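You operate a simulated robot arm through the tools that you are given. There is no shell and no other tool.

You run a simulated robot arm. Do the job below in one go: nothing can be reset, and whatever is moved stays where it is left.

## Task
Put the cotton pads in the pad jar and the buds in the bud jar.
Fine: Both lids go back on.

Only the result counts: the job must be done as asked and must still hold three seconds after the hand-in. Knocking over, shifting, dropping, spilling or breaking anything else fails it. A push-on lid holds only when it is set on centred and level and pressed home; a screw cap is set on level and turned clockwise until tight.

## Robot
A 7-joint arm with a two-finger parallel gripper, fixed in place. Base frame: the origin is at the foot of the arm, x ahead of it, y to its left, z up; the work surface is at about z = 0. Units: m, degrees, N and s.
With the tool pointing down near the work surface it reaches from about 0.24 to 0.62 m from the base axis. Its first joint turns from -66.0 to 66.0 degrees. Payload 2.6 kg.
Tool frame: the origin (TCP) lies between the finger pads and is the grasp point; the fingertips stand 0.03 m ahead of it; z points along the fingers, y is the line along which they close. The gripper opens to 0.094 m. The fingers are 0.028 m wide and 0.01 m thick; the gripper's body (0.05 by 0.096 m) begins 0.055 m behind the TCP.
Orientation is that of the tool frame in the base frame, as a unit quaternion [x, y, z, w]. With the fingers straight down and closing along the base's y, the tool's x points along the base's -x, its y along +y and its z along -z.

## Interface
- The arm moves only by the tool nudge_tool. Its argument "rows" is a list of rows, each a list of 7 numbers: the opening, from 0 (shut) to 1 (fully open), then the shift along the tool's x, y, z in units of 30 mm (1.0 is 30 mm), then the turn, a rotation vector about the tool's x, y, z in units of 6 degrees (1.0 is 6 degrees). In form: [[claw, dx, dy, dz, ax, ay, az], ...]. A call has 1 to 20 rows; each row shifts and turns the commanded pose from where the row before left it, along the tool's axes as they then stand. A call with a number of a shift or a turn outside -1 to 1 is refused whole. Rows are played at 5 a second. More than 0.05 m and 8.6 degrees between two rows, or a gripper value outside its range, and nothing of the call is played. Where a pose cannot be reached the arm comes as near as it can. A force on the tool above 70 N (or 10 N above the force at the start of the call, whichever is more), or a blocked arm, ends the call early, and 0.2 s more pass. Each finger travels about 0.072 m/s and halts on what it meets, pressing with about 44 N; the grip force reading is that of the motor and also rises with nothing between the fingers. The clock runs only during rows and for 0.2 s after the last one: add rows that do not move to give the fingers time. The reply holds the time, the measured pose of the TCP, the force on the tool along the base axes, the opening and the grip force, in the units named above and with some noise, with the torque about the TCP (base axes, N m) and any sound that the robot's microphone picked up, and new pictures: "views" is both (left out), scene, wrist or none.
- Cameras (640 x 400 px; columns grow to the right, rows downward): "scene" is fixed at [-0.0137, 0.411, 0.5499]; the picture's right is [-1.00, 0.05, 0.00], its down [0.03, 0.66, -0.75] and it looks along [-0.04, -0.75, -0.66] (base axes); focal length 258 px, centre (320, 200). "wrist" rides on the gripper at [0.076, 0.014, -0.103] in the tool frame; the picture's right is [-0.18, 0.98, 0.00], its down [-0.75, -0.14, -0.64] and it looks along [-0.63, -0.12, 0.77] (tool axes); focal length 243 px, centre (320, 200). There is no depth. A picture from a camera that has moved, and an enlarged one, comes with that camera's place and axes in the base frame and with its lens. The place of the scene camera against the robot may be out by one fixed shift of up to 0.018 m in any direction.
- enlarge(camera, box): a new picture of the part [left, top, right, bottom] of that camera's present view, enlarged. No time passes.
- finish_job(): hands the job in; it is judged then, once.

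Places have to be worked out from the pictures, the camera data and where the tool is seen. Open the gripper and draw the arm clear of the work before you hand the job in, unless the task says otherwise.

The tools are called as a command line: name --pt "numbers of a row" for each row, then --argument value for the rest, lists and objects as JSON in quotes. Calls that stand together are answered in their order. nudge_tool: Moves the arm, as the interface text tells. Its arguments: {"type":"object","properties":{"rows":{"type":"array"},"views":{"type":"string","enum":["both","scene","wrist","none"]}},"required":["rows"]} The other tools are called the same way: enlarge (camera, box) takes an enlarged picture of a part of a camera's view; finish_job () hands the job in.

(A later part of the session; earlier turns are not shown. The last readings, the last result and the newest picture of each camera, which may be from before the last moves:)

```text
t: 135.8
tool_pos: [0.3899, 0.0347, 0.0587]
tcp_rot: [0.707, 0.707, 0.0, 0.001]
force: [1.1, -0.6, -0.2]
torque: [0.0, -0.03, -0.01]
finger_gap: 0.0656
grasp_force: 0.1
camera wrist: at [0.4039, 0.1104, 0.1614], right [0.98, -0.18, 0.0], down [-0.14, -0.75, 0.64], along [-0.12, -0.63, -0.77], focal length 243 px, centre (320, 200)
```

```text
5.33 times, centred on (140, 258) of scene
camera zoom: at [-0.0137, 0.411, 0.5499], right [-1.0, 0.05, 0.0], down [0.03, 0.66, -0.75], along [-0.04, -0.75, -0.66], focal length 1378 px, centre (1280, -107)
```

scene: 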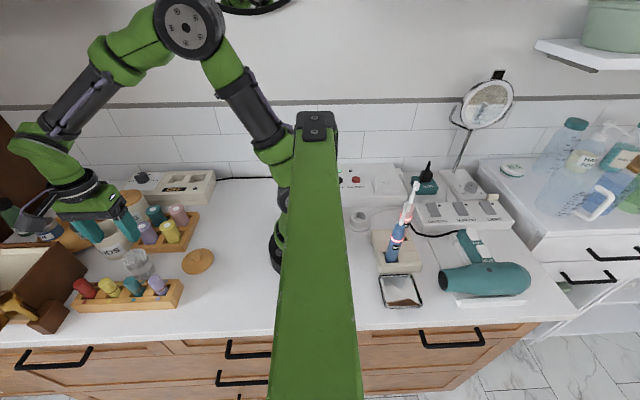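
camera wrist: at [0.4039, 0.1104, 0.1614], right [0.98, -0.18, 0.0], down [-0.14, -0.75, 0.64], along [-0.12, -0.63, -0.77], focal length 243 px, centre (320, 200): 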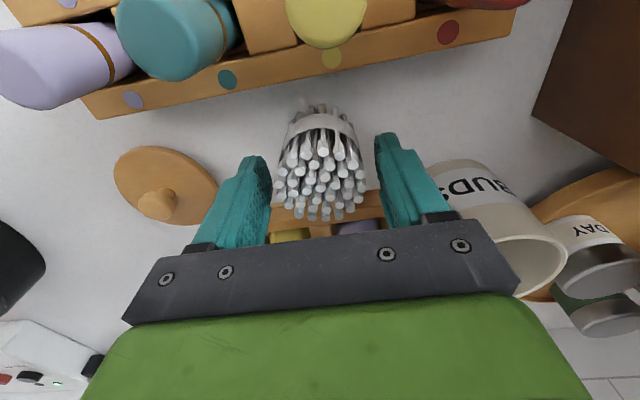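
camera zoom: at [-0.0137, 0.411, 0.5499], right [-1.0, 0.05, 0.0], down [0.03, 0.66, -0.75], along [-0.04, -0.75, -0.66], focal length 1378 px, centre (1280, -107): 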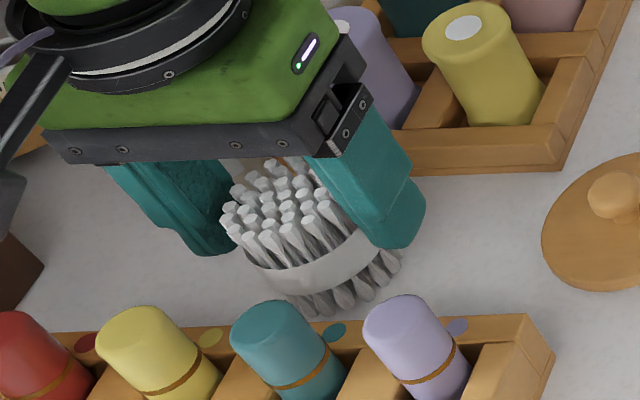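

The fingers straddle the bundle symmetrically at band level. I'll close.

nudge_tool --pt "0.6 0 0.01 0 0 0 0" --pt "0.55 0 0 0 0 0 0" --pt "0.5 0 0 0 0 0 0" --pt "0.4 0 0 0 0 0 0" --pt "0.3 0 0 0 0 0 0" --pt "0.3 0 0 0 0 0 0" --views "none"

enlarge --camera "wrist" --box '[200, 50, 440, 200]'

enlarge --camera "scene" --box '[80, 220, 200, 295]'

```text
t: 137.2
tool_pos: [0.3897, 0.0348, 0.0593]
tcp_rot: [0.707, 0.707, 0.0, 0.0]
force: [0.7, 0.7, 1.6]
torque: [0.02, 0.01, -0.01]
finger_gap: 0.0484
grasp_force: 44.1
```

```text
2.67 times, centred on (320, 125) of wrist
camera zoom: at [0.404, 0.1103, 0.1615], right [0.98, -0.18, 0.0], down [-0.14, -0.75, 0.64], along [-0.12, -0.63, -0.77], focal length 647 px, centre (320, 400)
```

zoom: 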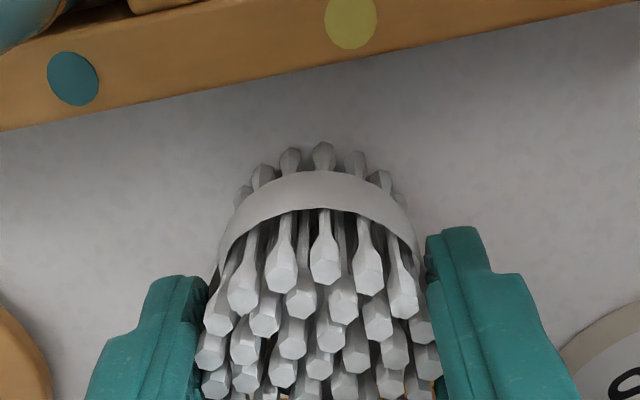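

```text
5.33 times, centred on (140, 258) of scene
camera zoom: at [-0.0137, 0.411, 0.5499], right [-1.0, 0.05, 0.0], down [0.03, 0.66, -0.75], along [-0.04, -0.75, -0.66], focal length 1378 px, centre (1280, -107)
```

zoom: 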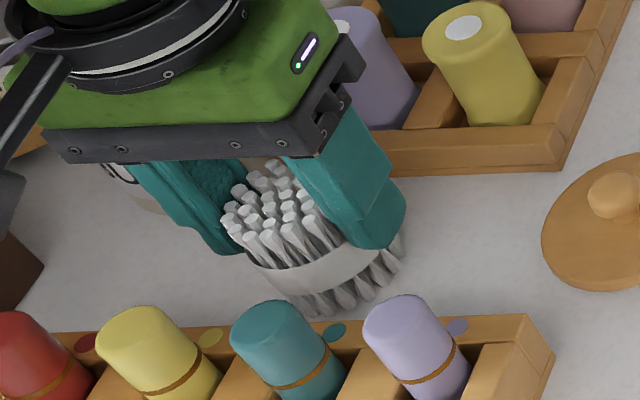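

Gripped at a 48.4 mm gap with 44 N. I'll lift slowly and check.

nudge_tool --pt "0.3 0 0 -0.07 0 0 0" --pt "0.3 0 0 -0.1 0 0 0" --pt "0.3 0 0 -0.15 0 0 0" --pt "0.3 0 0 -0.2 0 0 0" --pt "0.3 0 0 -0.2 0 0 0" --pt "0.3 0 0 0 0 0 0" --views "none"

enlarge --camera "scene" --box '[80, 210, 200, 285]'

enlarge --camera "wrist" --box '[200, 50, 440, 200]'

```text
t: 138.6
tool_pos: [0.3892, 0.0358, 0.0798]
tcp_rot: [0.707, 0.707, 0.0, 0.0]
force: [0.5, 0.0, 0.0]
torque: [0.0, -0.01, 0.0]
finger_gap: 0.0485
grasp_force: 44.1
```

```text
5.33 times, centred on (140, 248) of scene
camera zoom: at [-0.0137, 0.411, 0.5499], right [-1.0, 0.05, 0.0], down [0.03, 0.66, -0.75], along [-0.04, -0.75, -0.66], focal length 1378 px, centre (1280, -53)
```

zoom: 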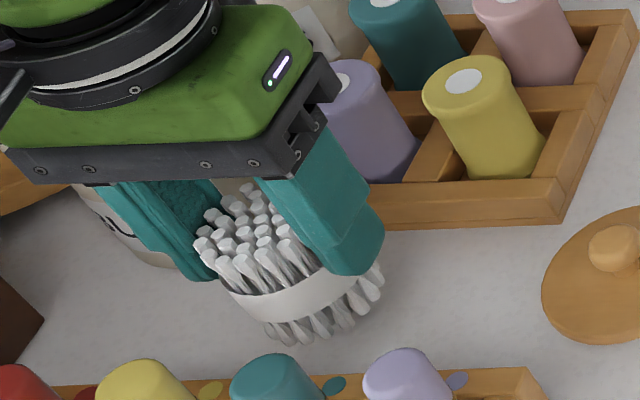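

```text
2.67 times, centred on (320, 125) of wrist
camera zoom: at [0.4042, 0.1111, 0.1828], right [0.98, -0.18, 0.0], down [-0.14, -0.75, 0.64], along [-0.12, -0.63, -0.77], focal length 647 px, centre (320, 400)
```

zoom: 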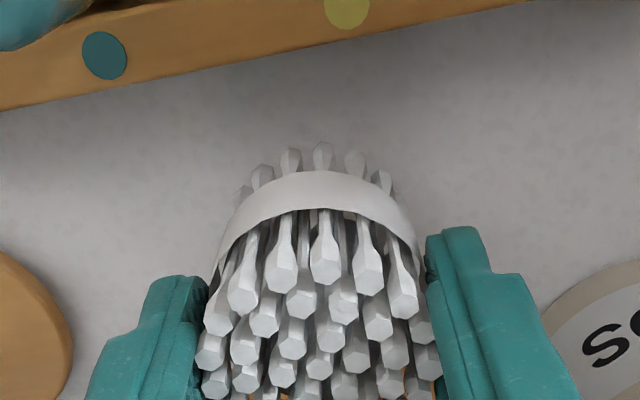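

The bundle is up and stable. I'll raise to about 0.185 and carry it over the BUDS jar at (0.484,-0.0365).

nudge_tool --pt "0.3 0 0 -0.3 0 0 0" --pt "0.3 0 0 -0.45 0 0 0" --pt "0.3 0 0 -0.45 0 0 0" --pt "0.3 0 0 -0.45 0 0 0" --pt "0.3 0 0 -0.45 0 0 0" --pt "0.3 0 0 -0.45 0 0 0" --pt "0.3 0 0 -0.45 0 0 0" --pt "0.3 0 0 -0.3 0 0 0" --pt "0.3 -0.15 0.2 -0.2 0 0 0" --pt "0.3 -0.3 0.4 0 0 0 0" --pt "0.3 -0.35 0.45 0 0 0 0" --pt "0.3 -0.35 0.45 0 0 0 0" --pt "0.3 -0.35 0.45 0 0 0 0" --pt "0.3 -0.35 0.45 0 0 0 0" --pt "0.3 -0.3 0.4 0 0 0 0" --pt "0.3 -0.2 0.3 0 0 0 0" --pt "0.3 -0.06 0.06 0 0 0 0" --pt "0.3 0 0 0 0 0 0" --views "both"

enlarge --camera "wrist" --box '[200, 40, 440, 190]'

enlarge --camera "scene" --box '[60, 170, 180, 245]'

```text
t: 142.4
tool_pos: [0.4837, -0.0367, 0.1851]
tcp_rot: [0.707, 0.707, 0.001, 0.001]
force: [0.2, -0.3, -0.8]
torque: [-0.01, -0.01, 0.0]
finger_gap: 0.0484
grasp_force: 44.1
camera wrist: at [0.4989, 0.0377, 0.2879], right [0.98, -0.19, 0.0], down [-0.14, -0.75, 0.64], along [-0.12, -0.63, -0.77], focal length 243 px, centre (320, 200)
```

scene: 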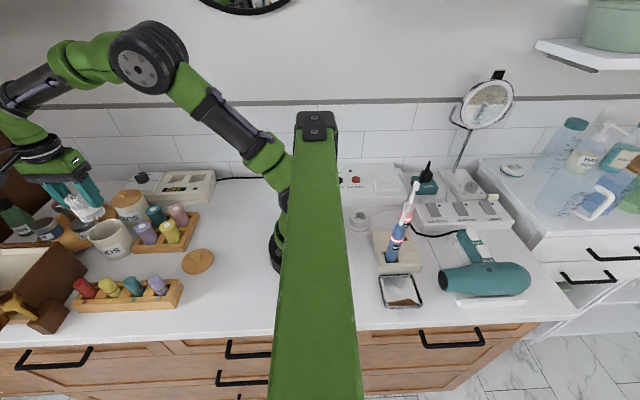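
wrist: 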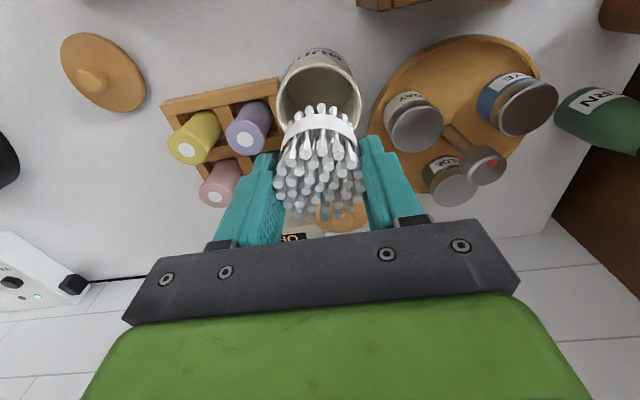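

```text
2.67 times, centred on (320, 115) of wrist
camera zoom: at [0.4989, 0.0377, 0.2879], right [0.98, -0.19, 0.0], down [-0.14, -0.75, 0.64], along [-0.12, -0.63, -0.77], focal length 647 px, centre (320, 427)
```

zoom: 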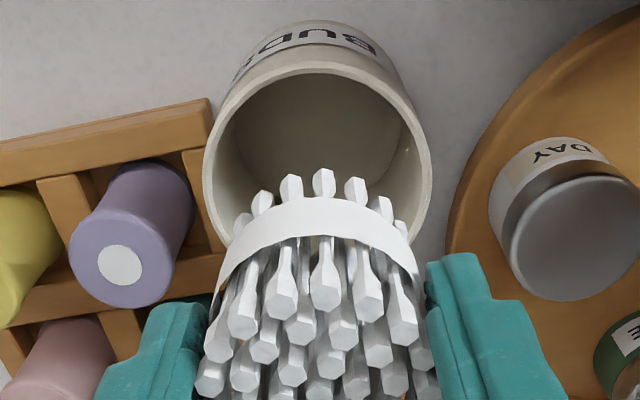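

```text
5.33 times, centred on (120, 208) of scene
camera zoom: at [-0.0137, 0.411, 0.5499], right [-1.0, 0.05, 0.0], down [0.03, 0.66, -0.75], along [-0.04, -0.75, -0.66], focal length 1378 px, centre (1387, 160)
```

zoom: 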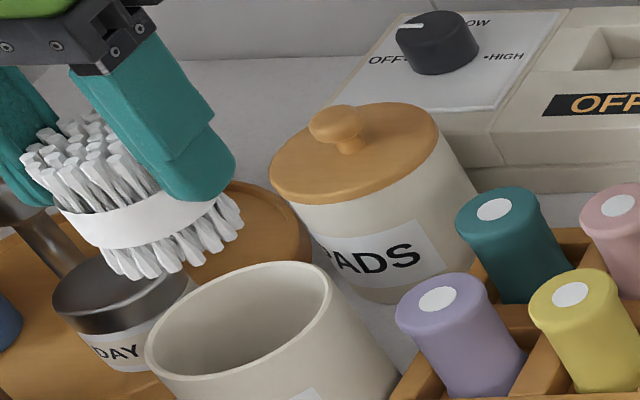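

The bundle and jar mouth are aligned to within 1 mm. I'll trim 0.8 mm in -x and go down until the bundle bottom is at the rim.

nudge_tool --pt "0.3 0 -0.025 0.2 0 0 0" --pt "0.3 0 0 0.35 0 0 0" --pt "0.3 0 0 0.4 0 0 0" --pt "0.3 0 0 0.35 0 0 0" --pt "0.3 0 0 0.15 0 0 0" --pt "0.3 0 0 0 0 0 0" --views "none"

enlarge --camera "wrist" --box '[200, 50, 440, 200]'

enlarge --camera "scene" --box '[60, 190, 160, 253]'

```text
t: 143.8
tool_pos: [0.4836, -0.0373, 0.1416]
tcp_rot: [0.708, 0.706, 0.0, 0.0]
force: [0.1, -0.3, -0.5]
torque: [-0.03, 0.02, -0.02]
finger_gap: 0.0483
grasp_force: 43.7
```

```text
2.67 times, centred on (320, 125) of wrist
camera zoom: at [0.4981, 0.0379, 0.2438], right [0.98, -0.19, 0.0], down [-0.14, -0.75, 0.64], along [-0.12, -0.63, -0.77], focal length 647 px, centre (320, 400)
```

zoom: 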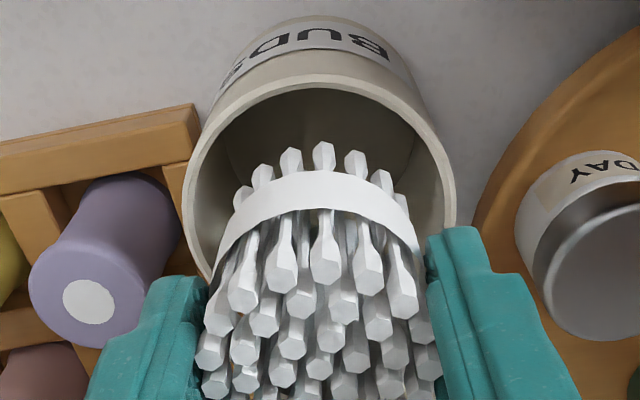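

```text
6.35 times, centred on (110, 222) of scene
camera zoom: at [-0.0137, 0.411, 0.5499], right [-1.0, 0.05, 0.0], down [0.03, 0.66, -0.75], along [-0.04, -0.75, -0.66], focal length 1641 px, centre (1653, 64)
```

zoom: 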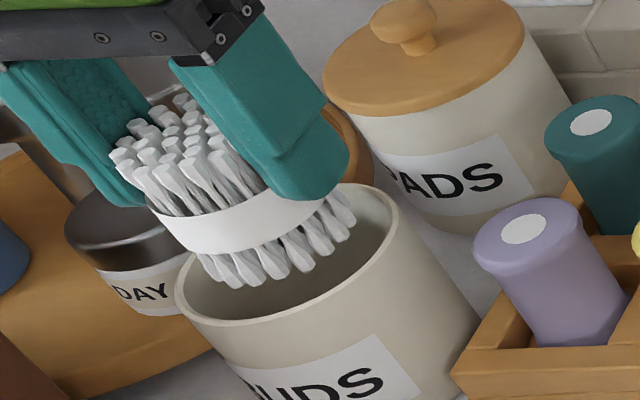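

Well centred with about 10 mm clearance. I'll lower the bundle into the jar until the fingertips are about 3 mm above the rim.

nudge_tool --pt "0.3 0 0 0.2 0 0 0" --pt "0.3 0 0 0.25 0 0 0" --pt "0.3 0 0 0.25 0 0 0" --pt "0.3 0 0 0.15 0 0 0" --pt "0.3 0 0 0.1 0 0 0" --pt "0.3 0 0 0 0 0 0" --views "none"

enlarge --camera "wrist" --box '[200, 50, 440, 200]'

enlarge --camera "scene" --box '[60, 190, 160, 253]'

```text
t: 145.2
tool_pos: [0.4838, -0.0362, 0.1125]
tcp_rot: [0.707, 0.707, 0.001, 0.0]
force: [0.2, -0.1, 0.4]
torque: [0.01, 0.01, 0.05]
finger_gap: 0.0486
grasp_force: 44.1
```

```text
2.67 times, centred on (320, 125) of wrist
camera zoom: at [0.4986, 0.0382, 0.2155], right [0.98, -0.18, 0.0], down [-0.14, -0.75, 0.64], along [-0.12, -0.63, -0.77], focal length 647 px, centre (320, 400)
```

zoom: 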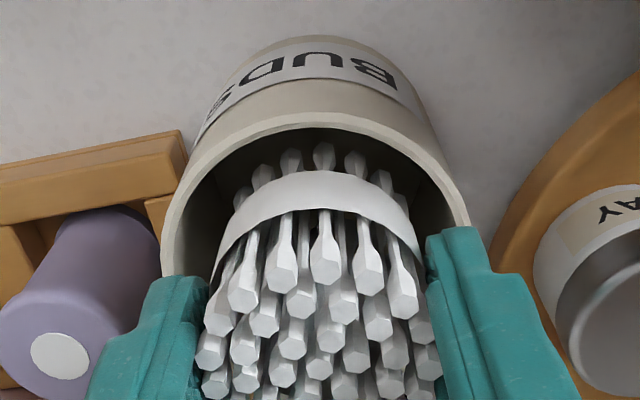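

```text
6.35 times, centred on (110, 222) of scene
camera zoom: at [-0.0137, 0.411, 0.5499], right [-1.0, 0.05, 0.0], down [0.03, 0.66, -0.75], along [-0.04, -0.75, -0.66], focal length 1641 px, centre (1653, 64)
```

zoom: 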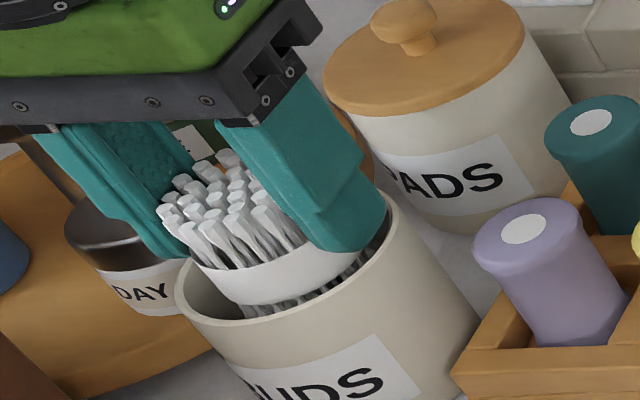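

The bundle is well inside the mouth. I'll lower 2 mm more and release.

nudge_tool --pt "0.3 0 0 0.06 0 0 0" --pt "0.3 0 0 0 0 0 0" --pt "0.55 0 0 0 0 0 0" --pt "0.62 0 0 0 0 0 0" --pt "0.65 0 0 0 0 0 0" --pt "0.65 0 0 0 0 0 0" --views "none"

enlarge --camera "wrist" --box '[200, 50, 440, 200]'

enlarge --camera "scene" --box '[60, 190, 160, 253]'

```text
t: 146.6
tool_pos: [0.484, -0.0372, 0.1107]
tcp_rot: [0.708, 0.706, 0.001, 0.001]
force: [0.1, 0.9, -0.3]
torque: [0.01, 0.02, 0.03]
finger_gap: 0.0613
grasp_force: 0.0
```

```text
2.67 times, centred on (320, 125) of wrist
camera zoom: at [0.4982, 0.0386, 0.2138], right [0.98, -0.18, 0.0], down [-0.14, -0.75, 0.64], along [-0.12, -0.63, -0.77], focal length 647 px, centre (320, 400)
```

zoom: 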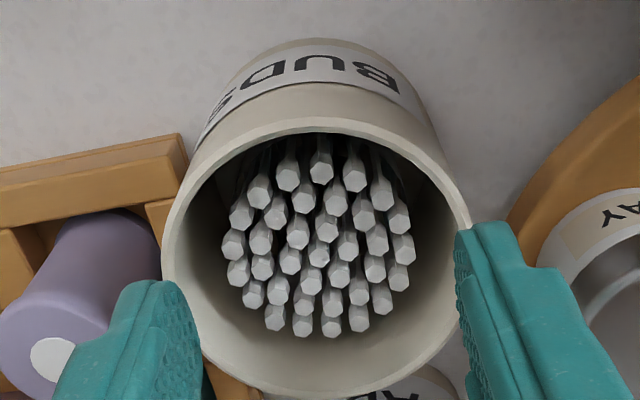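

```text
6.35 times, centred on (110, 222) of scene
camera zoom: at [-0.0137, 0.411, 0.5499], right [-1.0, 0.05, 0.0], down [0.03, 0.66, -0.75], along [-0.04, -0.75, -0.66], focal length 1641 px, centre (1653, 64)
```

zoom: 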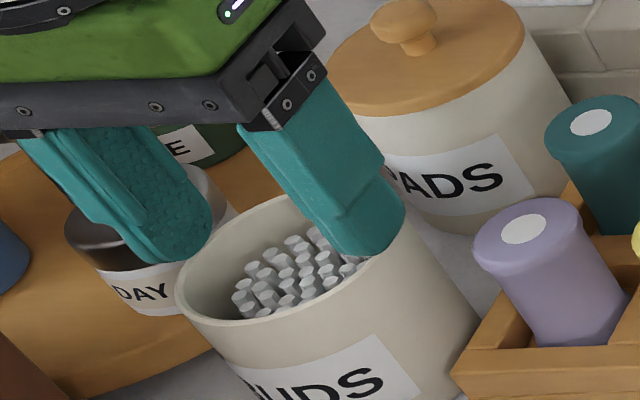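

The buds are standing in the BUDS jar. I'll rise, return to the lid and turn the gripper back.

nudge_tool --pt "0.65 0 0 -0.4 0 0 0" --pt "0.65 0 0 -0.8 0 0 0" --pt "0.65 0 0 -0.9 0 0 0" --pt "0.65 0 0 -0.8 0 0 0" --pt "0.65 0.08 -0.3 -0.2 0 0 0" --pt "0.65 0.18 -0.7 0 0 0 0" --pt "0.65 0.2 -0.8 0 0 0 0" --pt "0.65 0.2 -0.8 0 0 0 0" --pt "0.65 0.2 -0.8 0 0 0 0" --pt "0.65 0.2 -0.8 0 0 0 0" --pt "0.65 0.2 -0.8 0 0 0 0" --pt "0.65 0.2 -0.8 0 0 0 0" --pt "0.65 0.2 -0.8 0 0 0 0" --pt "0.65 0.15 -0.7 0 0 0 0" --pt "0.65 0 0 0 0 0 0" --views "none"

nudge_tool --pt "0.6 0 0 0 0 0 -1" --pt "0.5 0 0 0 0 0 -1" --pt "0.5 0 0 0 0 0 -1" --pt "0.5 0 0 0 0 0 -1" --pt "0.5 0 0 0 0 0 -1" --pt "0.5 0 0 0 0 0 -1" --pt "0.5 0 0 0 0 0 -1" --pt "0.5 0 0 0 0 0 -1" --pt "0.5 0 0 0 0 0 -1" --pt "0.5 0 0 0 0 0 -1" --pt "0.5 0 0 0 0 0 -1" --pt "0.5 0 0 0 0 0 -1" --pt "0.5 0 0 0 0 0 -1" --pt "0.5 0 0 0 0 0 -1" --pt "0.5 0 0 0 0 0 -1" --pt "0.5 0 0 0 0 0 0" --pt "0.5 0 0 0 0 0 0" --views "both"

enlarge --camera "wrist" --box '[240, 20, 400, 120]'

```text
t: 149.8
tool_pos: [0.2643, 0.0184, 0.205]
tcp_rot: [0.707, 0.707, -0.001, 0.001]
force: [-0.5, -0.4, 0.0]
torque: [-0.03, 0.01, 0.0]
finger_gap: 0.061
grasp_force: 0.0
```

```text
t: 153.4
tool_pos: [0.2644, 0.0169, 0.2041]
tcp_rot: [-0.001, 1.0, 0.0, 0.0]
force: [-0.1, -0.4, 0.0]
torque: [0.01, 0.02, -0.01]
finger_gap: 0.0471
grasp_force: 0.1
camera wrist: at [0.1887, 0.0309, 0.3071], right [0.18, 0.98, 0.0], down [0.75, -0.14, 0.64], along [0.63, -0.12, -0.77], focal length 243 px, centre (320, 200)
```

scene: 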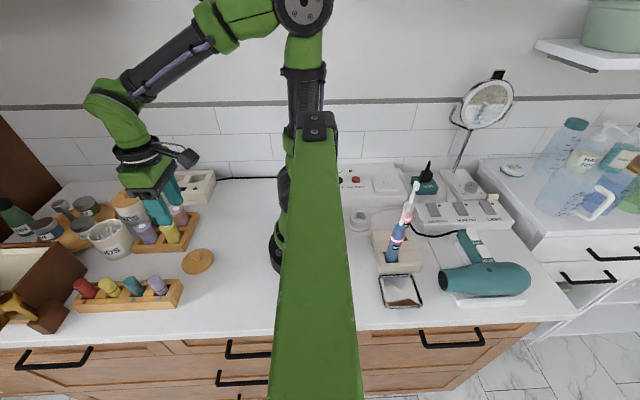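
wrist: 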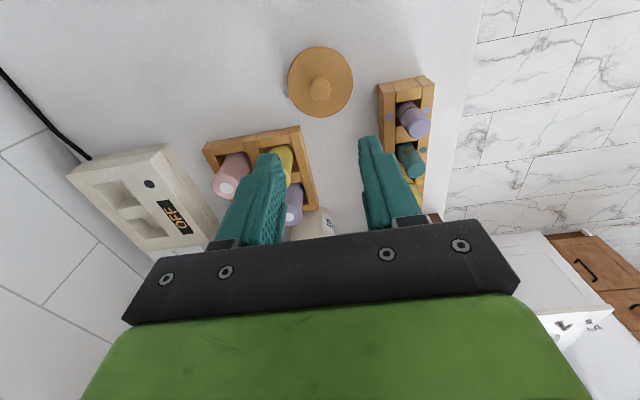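

```text
4.00 times, centred on (320, 70) of wrist
camera zoom: at [0.1887, 0.0309, 0.3071], right [0.18, 0.98, 0.0], down [0.75, -0.14, 0.64], along [0.63, -0.12, -0.77], focal length 970 px, centre (320, 720)
```

zoom: 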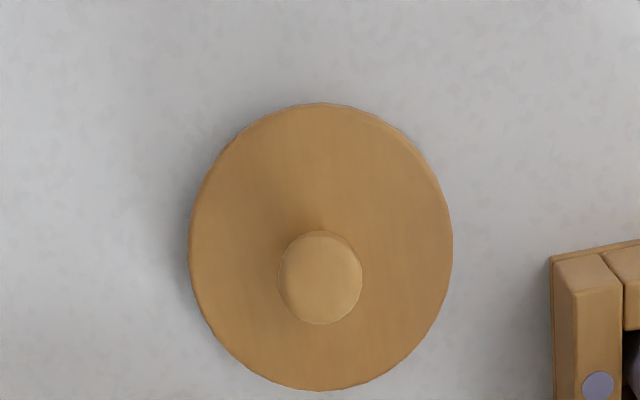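

The lid is right under the tool axis (column 320). I'll lower to 0.08 and check.

nudge_tool --pt "0.5 0 0 0.4 0 0 0" --pt "0.5 0 0 0.7 0 0 0" --pt "0.5 0 0 0.8 0 0 0" --pt "0.5 0 0 0.8 0 0 0" --pt "0.5 0 0 0.8 0 0 0" --pt "0.5 0 0 0.6 0 0 0" --pt "0.5 0 0 0.4 0 0 0" --pt "0.5 0 0 0.3 0 0 0" --pt "0.5 0 0 0 0 0 0" --views "none"

enlarge --camera "wrist" --box '[240, 90, 400, 190]'

```text
t: 155.4
tool_pos: [0.2644, 0.0163, 0.0575]
tcp_rot: [0.0, 1.0, 0.0, 0.0]
force: [0.5, 0.0, 0.5]
torque: [-0.02, 0.03, -0.02]
finger_gap: 0.0469
grasp_force: 0.0
```

```text
4.00 times, centred on (320, 140) of wrist
camera zoom: at [0.1887, 0.0309, 0.1624], right [0.19, 0.98, 0.0], down [0.75, -0.14, 0.64], along [0.63, -0.12, -0.77], focal length 970 px, centre (320, 440)
```

zoom: 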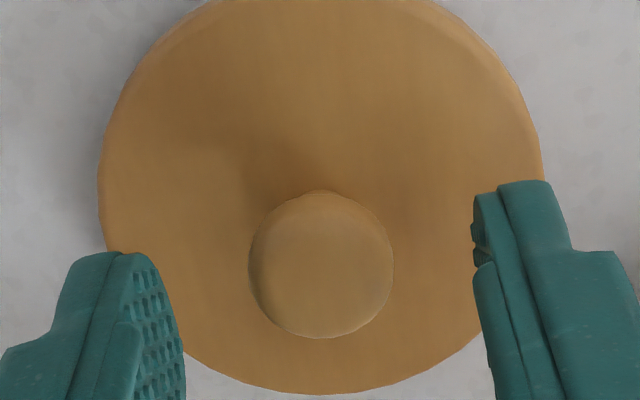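

Exactly centred. I'll lower to the grip height (0.0435), close and hold.

nudge_tool --pt "0.5 0 0 0.2 0 0 0" --pt "0.5 0 0 0.15 0 0 0" --pt "0.5 0 0 0.1 0 0 0" --pt "0.5 0 0 0 0 0 0" --views "none"

nudge_tool --pt "0.35 0 0 0 0 0 0" --pt "0.25 0 0 0 0 0 0" --pt "0.15 0 0 0 0 0 0" --pt "0.0 0 0 0 0 0 0" --pt "0.0 0 0 0 0 0 0" --views "none"

```text
t: 156.4
tool_pos: [0.2648, 0.0169, 0.0448]
tcp_rot: [0.0, 1.0, 0.001, 0.0]
force: [0.5, -0.2, -0.4]
torque: [-0.01, 0.0, 0.01]
finger_gap: 0.047
grasp_force: 0.1
```

```text
t: 157.6
tool_pos: [0.2658, 0.0176, 0.0459]
tcp_rot: [0.0, 1.0, -0.001, 0.0]
force: [-0.7, -0.1, 0.0]
torque: [0.0, 0.03, 0.0]
finger_gap: 0.0206
grasp_force: 44.1
```

Gripped (20.6 mm, 44 N). I'll lift slowly and verify the lid hangs level.

nudge_tool --pt "0.0 0 0 -0.07 0 0 0" --pt "0.0 0 0 -0.1 0 0 0" --pt "0.0 0 0 -0.15 0 0 0" --pt "0.0 0 0 -0.2 0 0 0" --pt "0.0 0 0 -0.3 0 0 0" --pt "0.0 0 0 -0.4 0 0 0" --pt "0.0 0 0 -0.4 0 0 0" --pt "0.0 0 0 -0.4 0 0 0" --pt "0.0 0 0 -0.4 0 0 0" --pt "0.0 0 0 -0.4 0 0 0" --pt "0.0 0 0 -0.4 0 0 0" --pt "0.0 0 0 -0.4 0 0 0" --pt "0.0 0 0 -0.4 0 0 0" --pt "0.0 0 0 -0.4 0 0 0" --pt "0.0 0 0 -0.4 0 0 0" --pt "0.0 0 0 -0.3 0 0 0" --pt "0.0 0 0 -0.15 0 0 0" --pt "0.0 0 0 0 0 0 0" --views "wrist"

enlarge --camera "wrist" --box '[240, 60, 400, 160]'

enlarge --camera "scene" --box '[100, 150, 240, 238]'

```text
t: 161.4
tool_pos: [0.2633, 0.0181, 0.2037]
tcp_rot: [0.0, 1.0, 0.0, 0.0]
force: [0.7, 0.0, -0.2]
torque: [-0.02, -0.01, 0.02]
finger_gap: 0.0207
grasp_force: 44.4
camera wrist: at [0.1885, 0.0313, 0.3073], right [0.18, 0.98, 0.0], down [0.75, -0.14, 0.64], along [0.63, -0.12, -0.77], focal length 243 px, centre (320, 200)
```

wrist: 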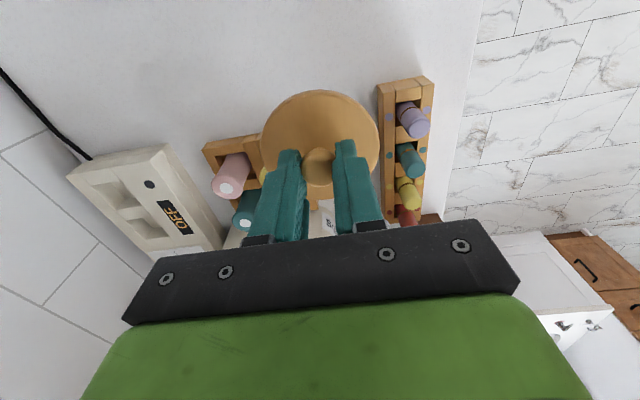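

```text
4.00 times, centred on (320, 110) of wrist
camera zoom: at [0.1885, 0.0313, 0.3073], right [0.18, 0.98, 0.0], down [0.75, -0.14, 0.64], along [0.63, -0.12, -0.77], focal length 970 px, centre (320, 560)
```

zoom: 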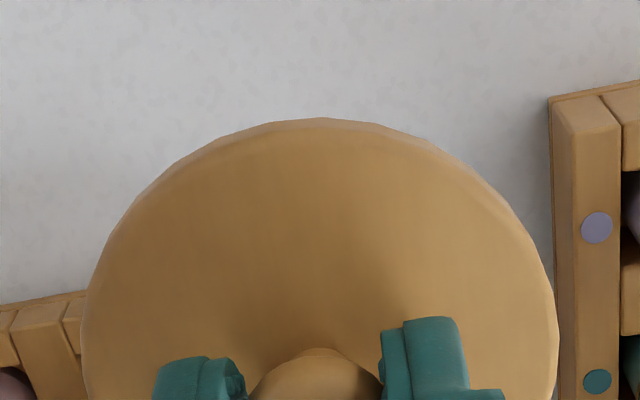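

```text
4.55 times, centred on (170, 194) of scene
camera zoom: at [-0.0137, 0.411, 0.5499], right [-1.0, 0.05, 0.0], down [0.03, 0.66, -0.75], along [-0.04, -0.75, -0.66], focal length 1175 px, centre (1002, 227)
```

zoom: 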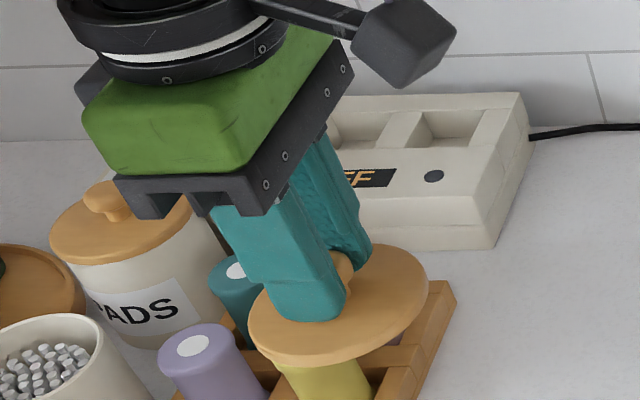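

The lid hangs level and centred. I'll carry it back over the BUDS jar.

nudge_tool --pt "0.0 -0.2 -0.05 0 0 0 0" --pt "0.0 -0.35 -0.08 0 0 0 0" --pt "0.0 -0.45 -0.11 0 0 0 0" --pt "0.0 -0.45 -0.11 0 0 0 0" --pt "0.0 -0.45 -0.11 0 0 0 0" --pt "0.0 -0.45 -0.11 0 0 0 0" --pt "0.0 -0.45 -0.11 0 0 0 0" --pt "0.0 -0.45 -0.11 0 0 0 0" --pt "0.0 -0.45 -0.11 0 0 0 0" --pt "0.0 -0.45 -0.11 0 0 0 0" --pt "0.0 -0.45 -0.11 0 0 0 0" --pt "0.0 -0.45 -0.11 0 0 0 0" --pt "0.0 -0.45 -0.11 0 0 0 0" --pt "0.0 -0.45 -0.11 0 0 0 0" --pt "0.0 -0.45 -0.11 0 0 0 0" --pt "0.0 -0.45 -0.11 0 0 0 0" --pt "0.0 -0.3 -0.08 0 0 0 0" --pt "0.0 -0.17 -0.04 0 0 0 0" --pt "0.0 0 0 0 0 0 0" --views "both"

enlarge --camera "wrist" --box '[240, 30, 400, 130]'

```text
t: 165.4
tool_pos: [0.4849, -0.0367, 0.2051]
tcp_rot: [0.001, 1.0, 0.0, 0.0]
force: [0.0, 0.6, -0.7]
torque: [0.0, -0.02, -0.01]
finger_gap: 0.0206
grasp_force: 44.1
camera wrist: at [0.4087, -0.0234, 0.3079], right [0.19, 0.98, 0.0], down [0.75, -0.14, 0.64], along [0.63, -0.12, -0.77], focal length 243 px, centre (320, 200)
```

scene: 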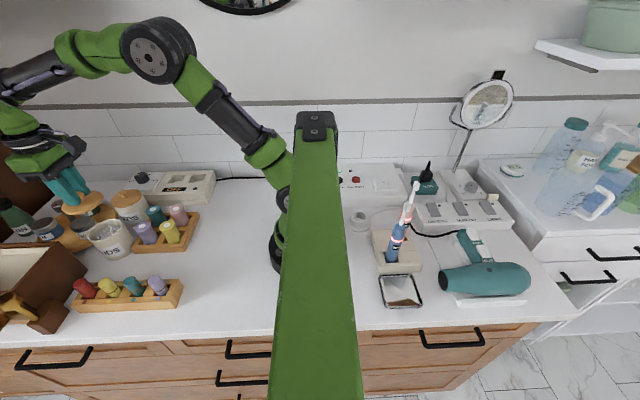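
wrist: 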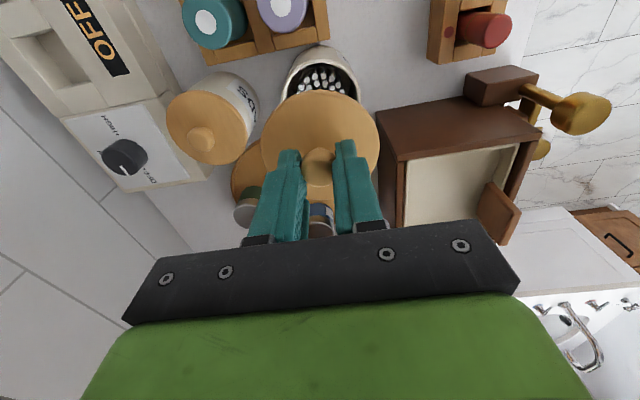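

```text
4.00 times, centred on (320, 80) of wrist
camera zoom: at [0.4087, -0.0234, 0.3079], right [0.19, 0.98, 0.0], down [0.75, -0.14, 0.64], along [0.63, -0.12, -0.77], focal length 970 px, centre (320, 680)
```

zoom: 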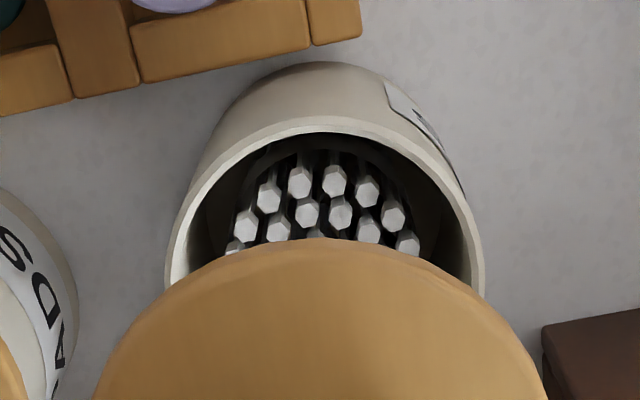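

The jar is about 1.5 mm to +y of the lid. I'll shift and go down to the reference height for the fine alignment check.

nudge_tool --pt "0.0 0 0.047 0.2 0 0 0" --pt "0.0 0 0 0.35 0 0 0" --pt "0.0 0 0 0.45 0 0 0" --pt "0.0 0 0 0.45 0 0 0" --pt "0.0 0 0 0.45 0 0 0" --pt "0.0 0 0 0.3 0 0 0" --pt "0.0 0 0 0.15 0 0 0" --pt "0.0 0 0 0 0 0 0" --pt "0.0 0 0 0 0 0 0" --views "none"

enlarge --camera "wrist" --box '[240, 60, 400, 160]'

enlarge --camera "scene" --box '[70, 200, 150, 250]'

```text
t: 167.4
tool_pos: [0.4839, -0.0356, 0.1327]
tcp_rot: [0.001, 1.0, 0.0, 0.0]
force: [1.1, 0.7, -0.3]
torque: [-0.01, -0.02, -0.01]
finger_gap: 0.0204
grasp_force: 44.3
```

```text
4.00 times, centred on (320, 110) of wrist
camera zoom: at [0.4084, -0.0218, 0.2368], right [0.18, 0.98, 0.0], down [0.75, -0.14, 0.64], along [0.63, -0.12, -0.77], focal length 970 px, centre (320, 560)
```

zoom: 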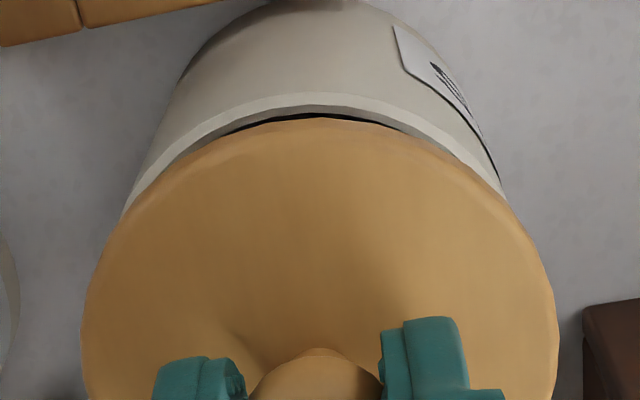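

```text
8.00 times, centred on (110, 225) of scene
camera zoom: at [-0.0137, 0.411, 0.5499], right [-1.0, 0.05, 0.0], down [0.03, 0.66, -0.75], along [-0.04, -0.75, -0.66], focal length 2068 px, centre (2000, 0)
```

zoom: 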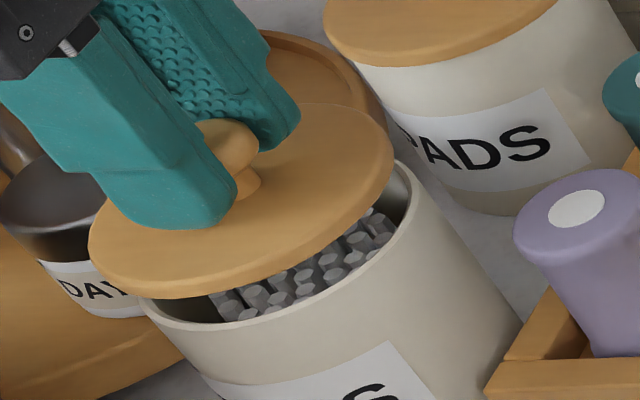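

The picture matches the reference taken right after opening, to within about 0.4 mm. I'll make a tiny trim and lower toward the seat.

nudge_tool --pt "0.0 0 -0.012 0.1 0 0 0" --pt "0.0 0 0 0.12 0 0 0" --pt "0.0 0 0 0.1 0 0 0" --pt "0.0 0 0 0 0 0 0" --pt "0.0 0 0 0 0 0 0" --views "none"

enlarge --camera "wrist" --box '[240, 60, 400, 160]'

enlarge --camera "scene" --box '[70, 200, 150, 250]'

```text
t: 168.6
tool_pos: [0.4824, -0.0347, 0.1241]
tcp_rot: [-0.001, 1.0, 0.001, 0.0]
force: [-0.1, 1.1, -0.1]
torque: [0.01, 0.06, 0.01]
finger_gap: 0.0203
grasp_force: 44.5
```

```text
4.00 times, centred on (320, 110) of wrist
camera zoom: at [0.4073, -0.0215, 0.2272], right [0.18, 0.98, 0.0], down [0.75, -0.14, 0.64], along [0.63, -0.12, -0.77], focal length 970 px, centre (320, 560)
```

zoom: 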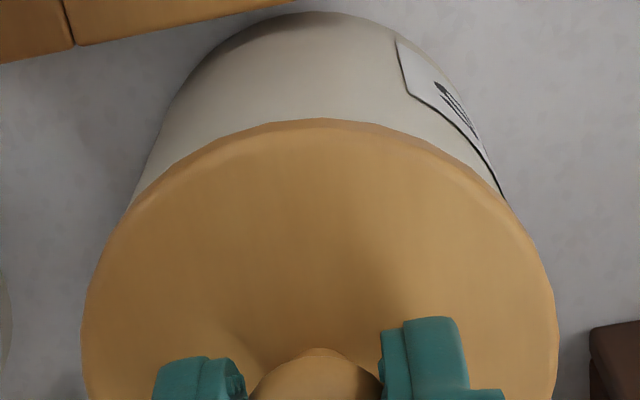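

```text
8.00 times, centred on (110, 225) of scene
camera zoom: at [-0.0137, 0.411, 0.5499], right [-1.0, 0.05, 0.0], down [0.03, 0.66, -0.75], along [-0.04, -0.75, -0.66], focal length 2068 px, centre (2000, 0)
```

zoom: 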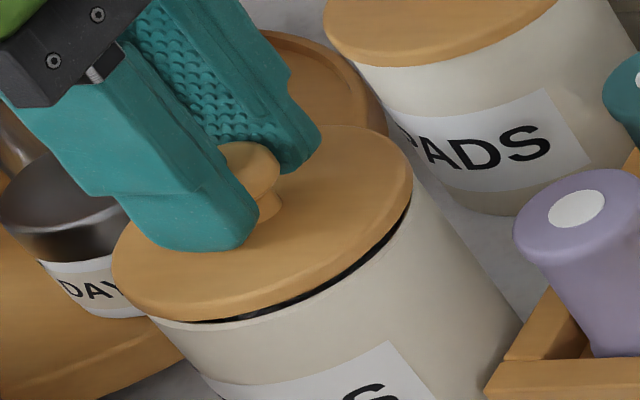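

It matches the earlier reference again. Now fine steps to the seat.

nudge_tool --pt "0.0 0 0 0.07 0 0 0" --pt "0.0 0 0 0.05 0 0 0" --pt "0.0 0 0 0 0 0 0" --views "none"

nudge_tool --pt "0.0 0 0 0.03 0 0 0" --pt "0.0 0 0 0 0 0 0" --views "none"

nudge_tool --pt "0.0 0 0 0.03 0 0 0" --pt "0.0 0 0 0 0 0 0" --views "none"

```text
t: 169.4
tool_pos: [0.484, -0.0358, 0.1207]
tcp_rot: [0.0, 1.0, 0.0, 0.0]
force: [0.1, -0.5, 0.3]
torque: [0.01, 0.01, -0.01]
finger_gap: 0.0204
grasp_force: 43.9
```

```text
t: 170.0
tool_pos: [0.4835, -0.0341, 0.1203]
tcp_rot: [0.0, 1.0, 0.0, -0.001]
force: [0.4, -0.1, 0.0]
torque: [-0.01, 0.02, 0.03]
finger_gap: 0.0205
grasp_force: 44.1
```

```text
t: 170.6
tool_pos: [0.4838, -0.0352, 0.1198]
tcp_rot: [0.0, 1.0, 0.0, 0.0]
force: [0.0, -0.7, 0.3]
torque: [0.01, -0.02, 0.02]
finger_gap: 0.0209
grasp_force: 44.2
```

No contact yet, so I'll keep going in 1 mm steps.

nudge_tool --pt "0.0 0 0 0.03 0 0 0" --pt "0.0 0 0 0 0 0 0" --views "none"

nudge_tool --pt "0.0 0 0 0.03 0 0 0" --pt "0.0 0 0 0 0 0 0" --views "none"

```text
t: 171.2
tool_pos: [0.4844, -0.0362, 0.1181]
tcp_rot: [0.001, 1.0, 0.0, -0.001]
force: [-0.5, -0.3, -0.6]
torque: [0.0, -0.04, -0.02]
finger_gap: 0.0205
grasp_force: 44.3
```

```text
t: 171.8
tool_pos: [0.482, -0.0365, 0.1174]
tcp_rot: [0.001, 1.0, -0.001, 0.001]
force: [-0.7, -0.2, 4.4]
torque: [0.0, 0.11, -0.02]
finger_gap: 0.0207
grasp_force: 44.0
```

First light contact at 4 N. I'll press on gently and listen for the snap.

nudge_tool --pt "0.0 0 0 0.03 0 0 0" --pt "0.0 0 0 0 0 0 0" --views "none"

```text
t: 172.4
tool_pos: [0.484, -0.0356, 0.1177]
tcp_rot: [0.001, 1.0, -0.001, 0.001]
force: [-7.8, -2.1, 21.3]
torque: [-0.01, 0.53, 0.06]
finger_gap: 0.0207
grasp_force: 44.2
```

21 N and no snap yet, so slightly more.

nudge_tool --pt "0.0 0 0 0.03 0 0 0" --pt "0.0 0 0 0 0 0 0" --views "none"

enlarge --camera "wrist" --box '[240, 60, 400, 160]'

enlarge --camera "scene" --box '[70, 200, 150, 250]'

```text
t: 173.0
tool_pos: [0.4841, -0.0351, 0.1175]
tcp_rot: [0.001, 1.0, 0.0, 0.001]
force: [-13.7, -2.8, 34.7]
torque: [-0.04, 0.68, -0.02]
finger_gap: 0.0205
grasp_force: 44.3
```

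```text
4.00 times, centred on (320, 110) of wrist
camera zoom: at [0.408, -0.0218, 0.2201], right [0.19, 0.98, 0.0], down [0.75, -0.14, 0.64], along [0.63, -0.12, -0.76], focal length 970 px, centre (320, 560)
```

zoom: 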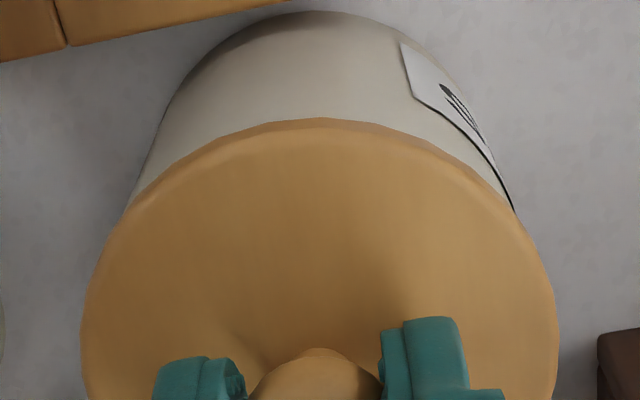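

```text
8.00 times, centred on (110, 225) of scene
camera zoom: at [-0.0139, 0.411, 0.5499], right [-1.0, 0.05, 0.0], down [0.03, 0.66, -0.75], along [-0.04, -0.75, -0.66], focal length 2068 px, centre (2000, 0)
```

zoom: 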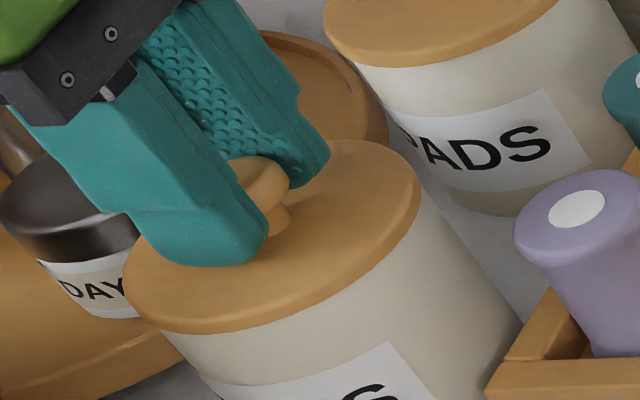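

The alignment looks right but it hasn't snapped at 35 N, probably because the grip is holding a slight tilt. I'll unload, release the knob with no load, then press evenly with open fingertips on the lid.

nudge_tool --pt "0.0 0 0 -0.04 0 0 0" --pt "0.0 0 0 0 0 0 0" --views "none"

nudge_tool --pt "0.0 0 0 -0.03 0 0 0" --pt "0.0 0 0 0 0 0 0" --views "none"

```text
t: 173.6
tool_pos: [0.4848, -0.0352, 0.1173]
tcp_rot: [-0.001, 1.0, -0.001, 0.001]
force: [-1.6, -4.2, 21.3]
torque: [-0.11, -0.17, -0.01]
finger_gap: 0.0205
grasp_force: 44.6
```

```text
t: 174.2
tool_pos: [0.4839, -0.0349, 0.1167]
tcp_rot: [-0.001, 1.0, -0.001, -0.001]
force: [4.8, -1.6, 10.3]
torque: [-0.12, -0.51, -0.1]
finger_gap: 0.0205
grasp_force: 44.0
```

A bit more unloading.

nudge_tool --pt "0.0 0 0 -0.02 0 0 0" --pt "0.0 0 0 0 0 0 0" --views "none"

```text
t: 174.8
tool_pos: [0.4818, -0.0349, 0.1174]
tcp_rot: [0.0, 1.0, 0.001, -0.001]
force: [1.5, 0.9, 4.7]
torque: [0.03, -0.18, 0.02]
finger_gap: 0.0205
grasp_force: 43.9
```

Loads are near zero (about 5 N down). I'll open now.

nudge_tool --pt "0.22 0 0 0 0 0 0" --pt "0.24 0 0 0 0 0 0" --pt "0.28 0 0 0 0 0 0" --pt "0.38 0 0 0 0 0 0" --pt "0.5 0 0 0 0 0 0" --pt "0.5 0 0 0 0 0 0" --views "none"

enlarge --camera "wrist" --box '[240, 60, 400, 160]'

enlarge --camera "scene" --box '[70, 200, 150, 250]'

```text
t: 176.2
tool_pos: [0.4839, -0.036, 0.1182]
tcp_rot: [-0.001, 1.0, 0.0, 0.0]
force: [0.3, 0.4, 0.1]
torque: [0.03, 0.03, 0.0]
finger_gap: 0.0472
grasp_force: 0.0
heard: snap
```

```text
4.00 times, centred on (320, 110) of wrist
camera zoom: at [0.4077, -0.022, 0.2213], right [0.18, 0.98, 0.0], down [0.75, -0.14, 0.64], along [0.63, -0.12, -0.77], focal length 970 px, centre (320, 560)
```

zoom: 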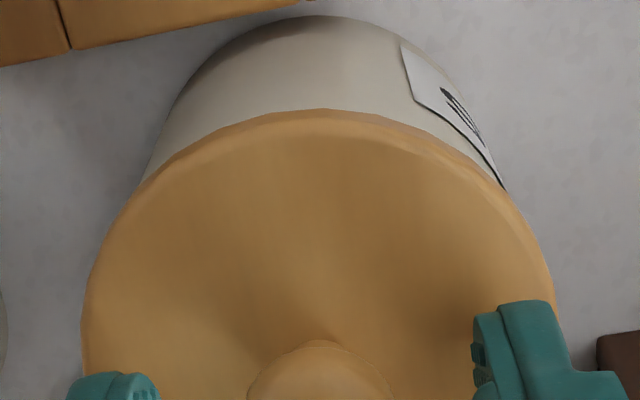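

```text
8.00 times, centred on (110, 225) of scene
camera zoom: at [-0.0137, 0.411, 0.5499], right [-1.0, 0.05, 0.0], down [0.03, 0.66, -0.75], along [-0.04, -0.75, -0.66], focal length 2068 px, centre (2000, 0)
```

zoom: 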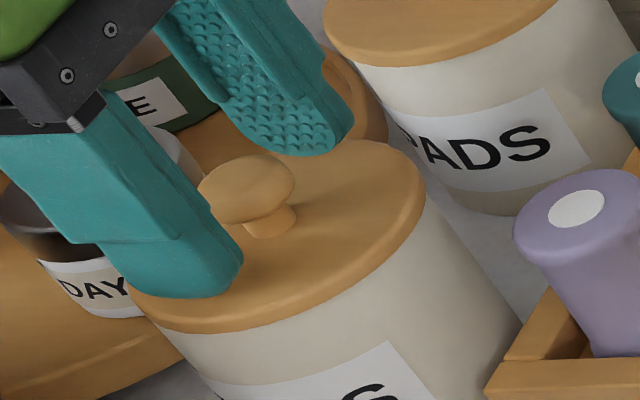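

A snap on opening again, so it engaged once freed, though the lid crept about 1.5 mm toward -x. I'll press evenly with the straddling fingertips: if it's already home there should be no further snap.

nudge_tool --pt "0.5 0 0 0.08 0 0 0" --pt "0.5 0 0 0.05 0 0 0" --pt "0.5 0 0 0 0 0 0" --views "none"

nudge_tool --pt "0.5 0 0 0.04 0 0 0" --pt "0.5 0 0 0 0 0 0" --views "none"

```text
t: 177.0
tool_pos: [0.4839, -0.0351, 0.1143]
tcp_rot: [0.001, 1.0, 0.0, 0.0]
force: [-0.1, -0.1, 0.2]
torque: [0.0, -0.05, 0.02]
finger_gap: 0.0469
grasp_force: 0.2
```

```text
t: 177.6
tool_pos: [0.4843, -0.0353, 0.1125]
tcp_rot: [0.0, 1.0, 0.0, 0.001]
force: [-7.3, 0.5, 12.9]
torque: [-0.01, 0.27, -0.02]
finger_gap: 0.0468
grasp_force: 0.0
```

nudge_tool --pt "0.5 0 0 0.03 0 0 0" --pt "0.5 0 0 0 0 0 0" --views "none"

nudge_tool --pt "0.5 0 0 0.03 0 0 0" --pt "0.5 0 0 0 0 0 0" --views "none"

```text
t: 178.2
tool_pos: [0.4829, -0.0354, 0.1138]
tcp_rot: [0.001, 1.0, 0.0, 0.002]
force: [-13.8, -0.2, 32.2]
torque: [0.0, 0.54, -0.01]
finger_gap: 0.047
grasp_force: 0.0
```

```text
t: 178.8
tool_pos: [0.4846, -0.0357, 0.1125]
tcp_rot: [0.001, 1.0, -0.001, 0.002]
force: [-15.9, 0.3, 38.2]
torque: [-0.06, 0.61, 0.01]
finger_gap: 0.0469
grasp_force: 0.0
```

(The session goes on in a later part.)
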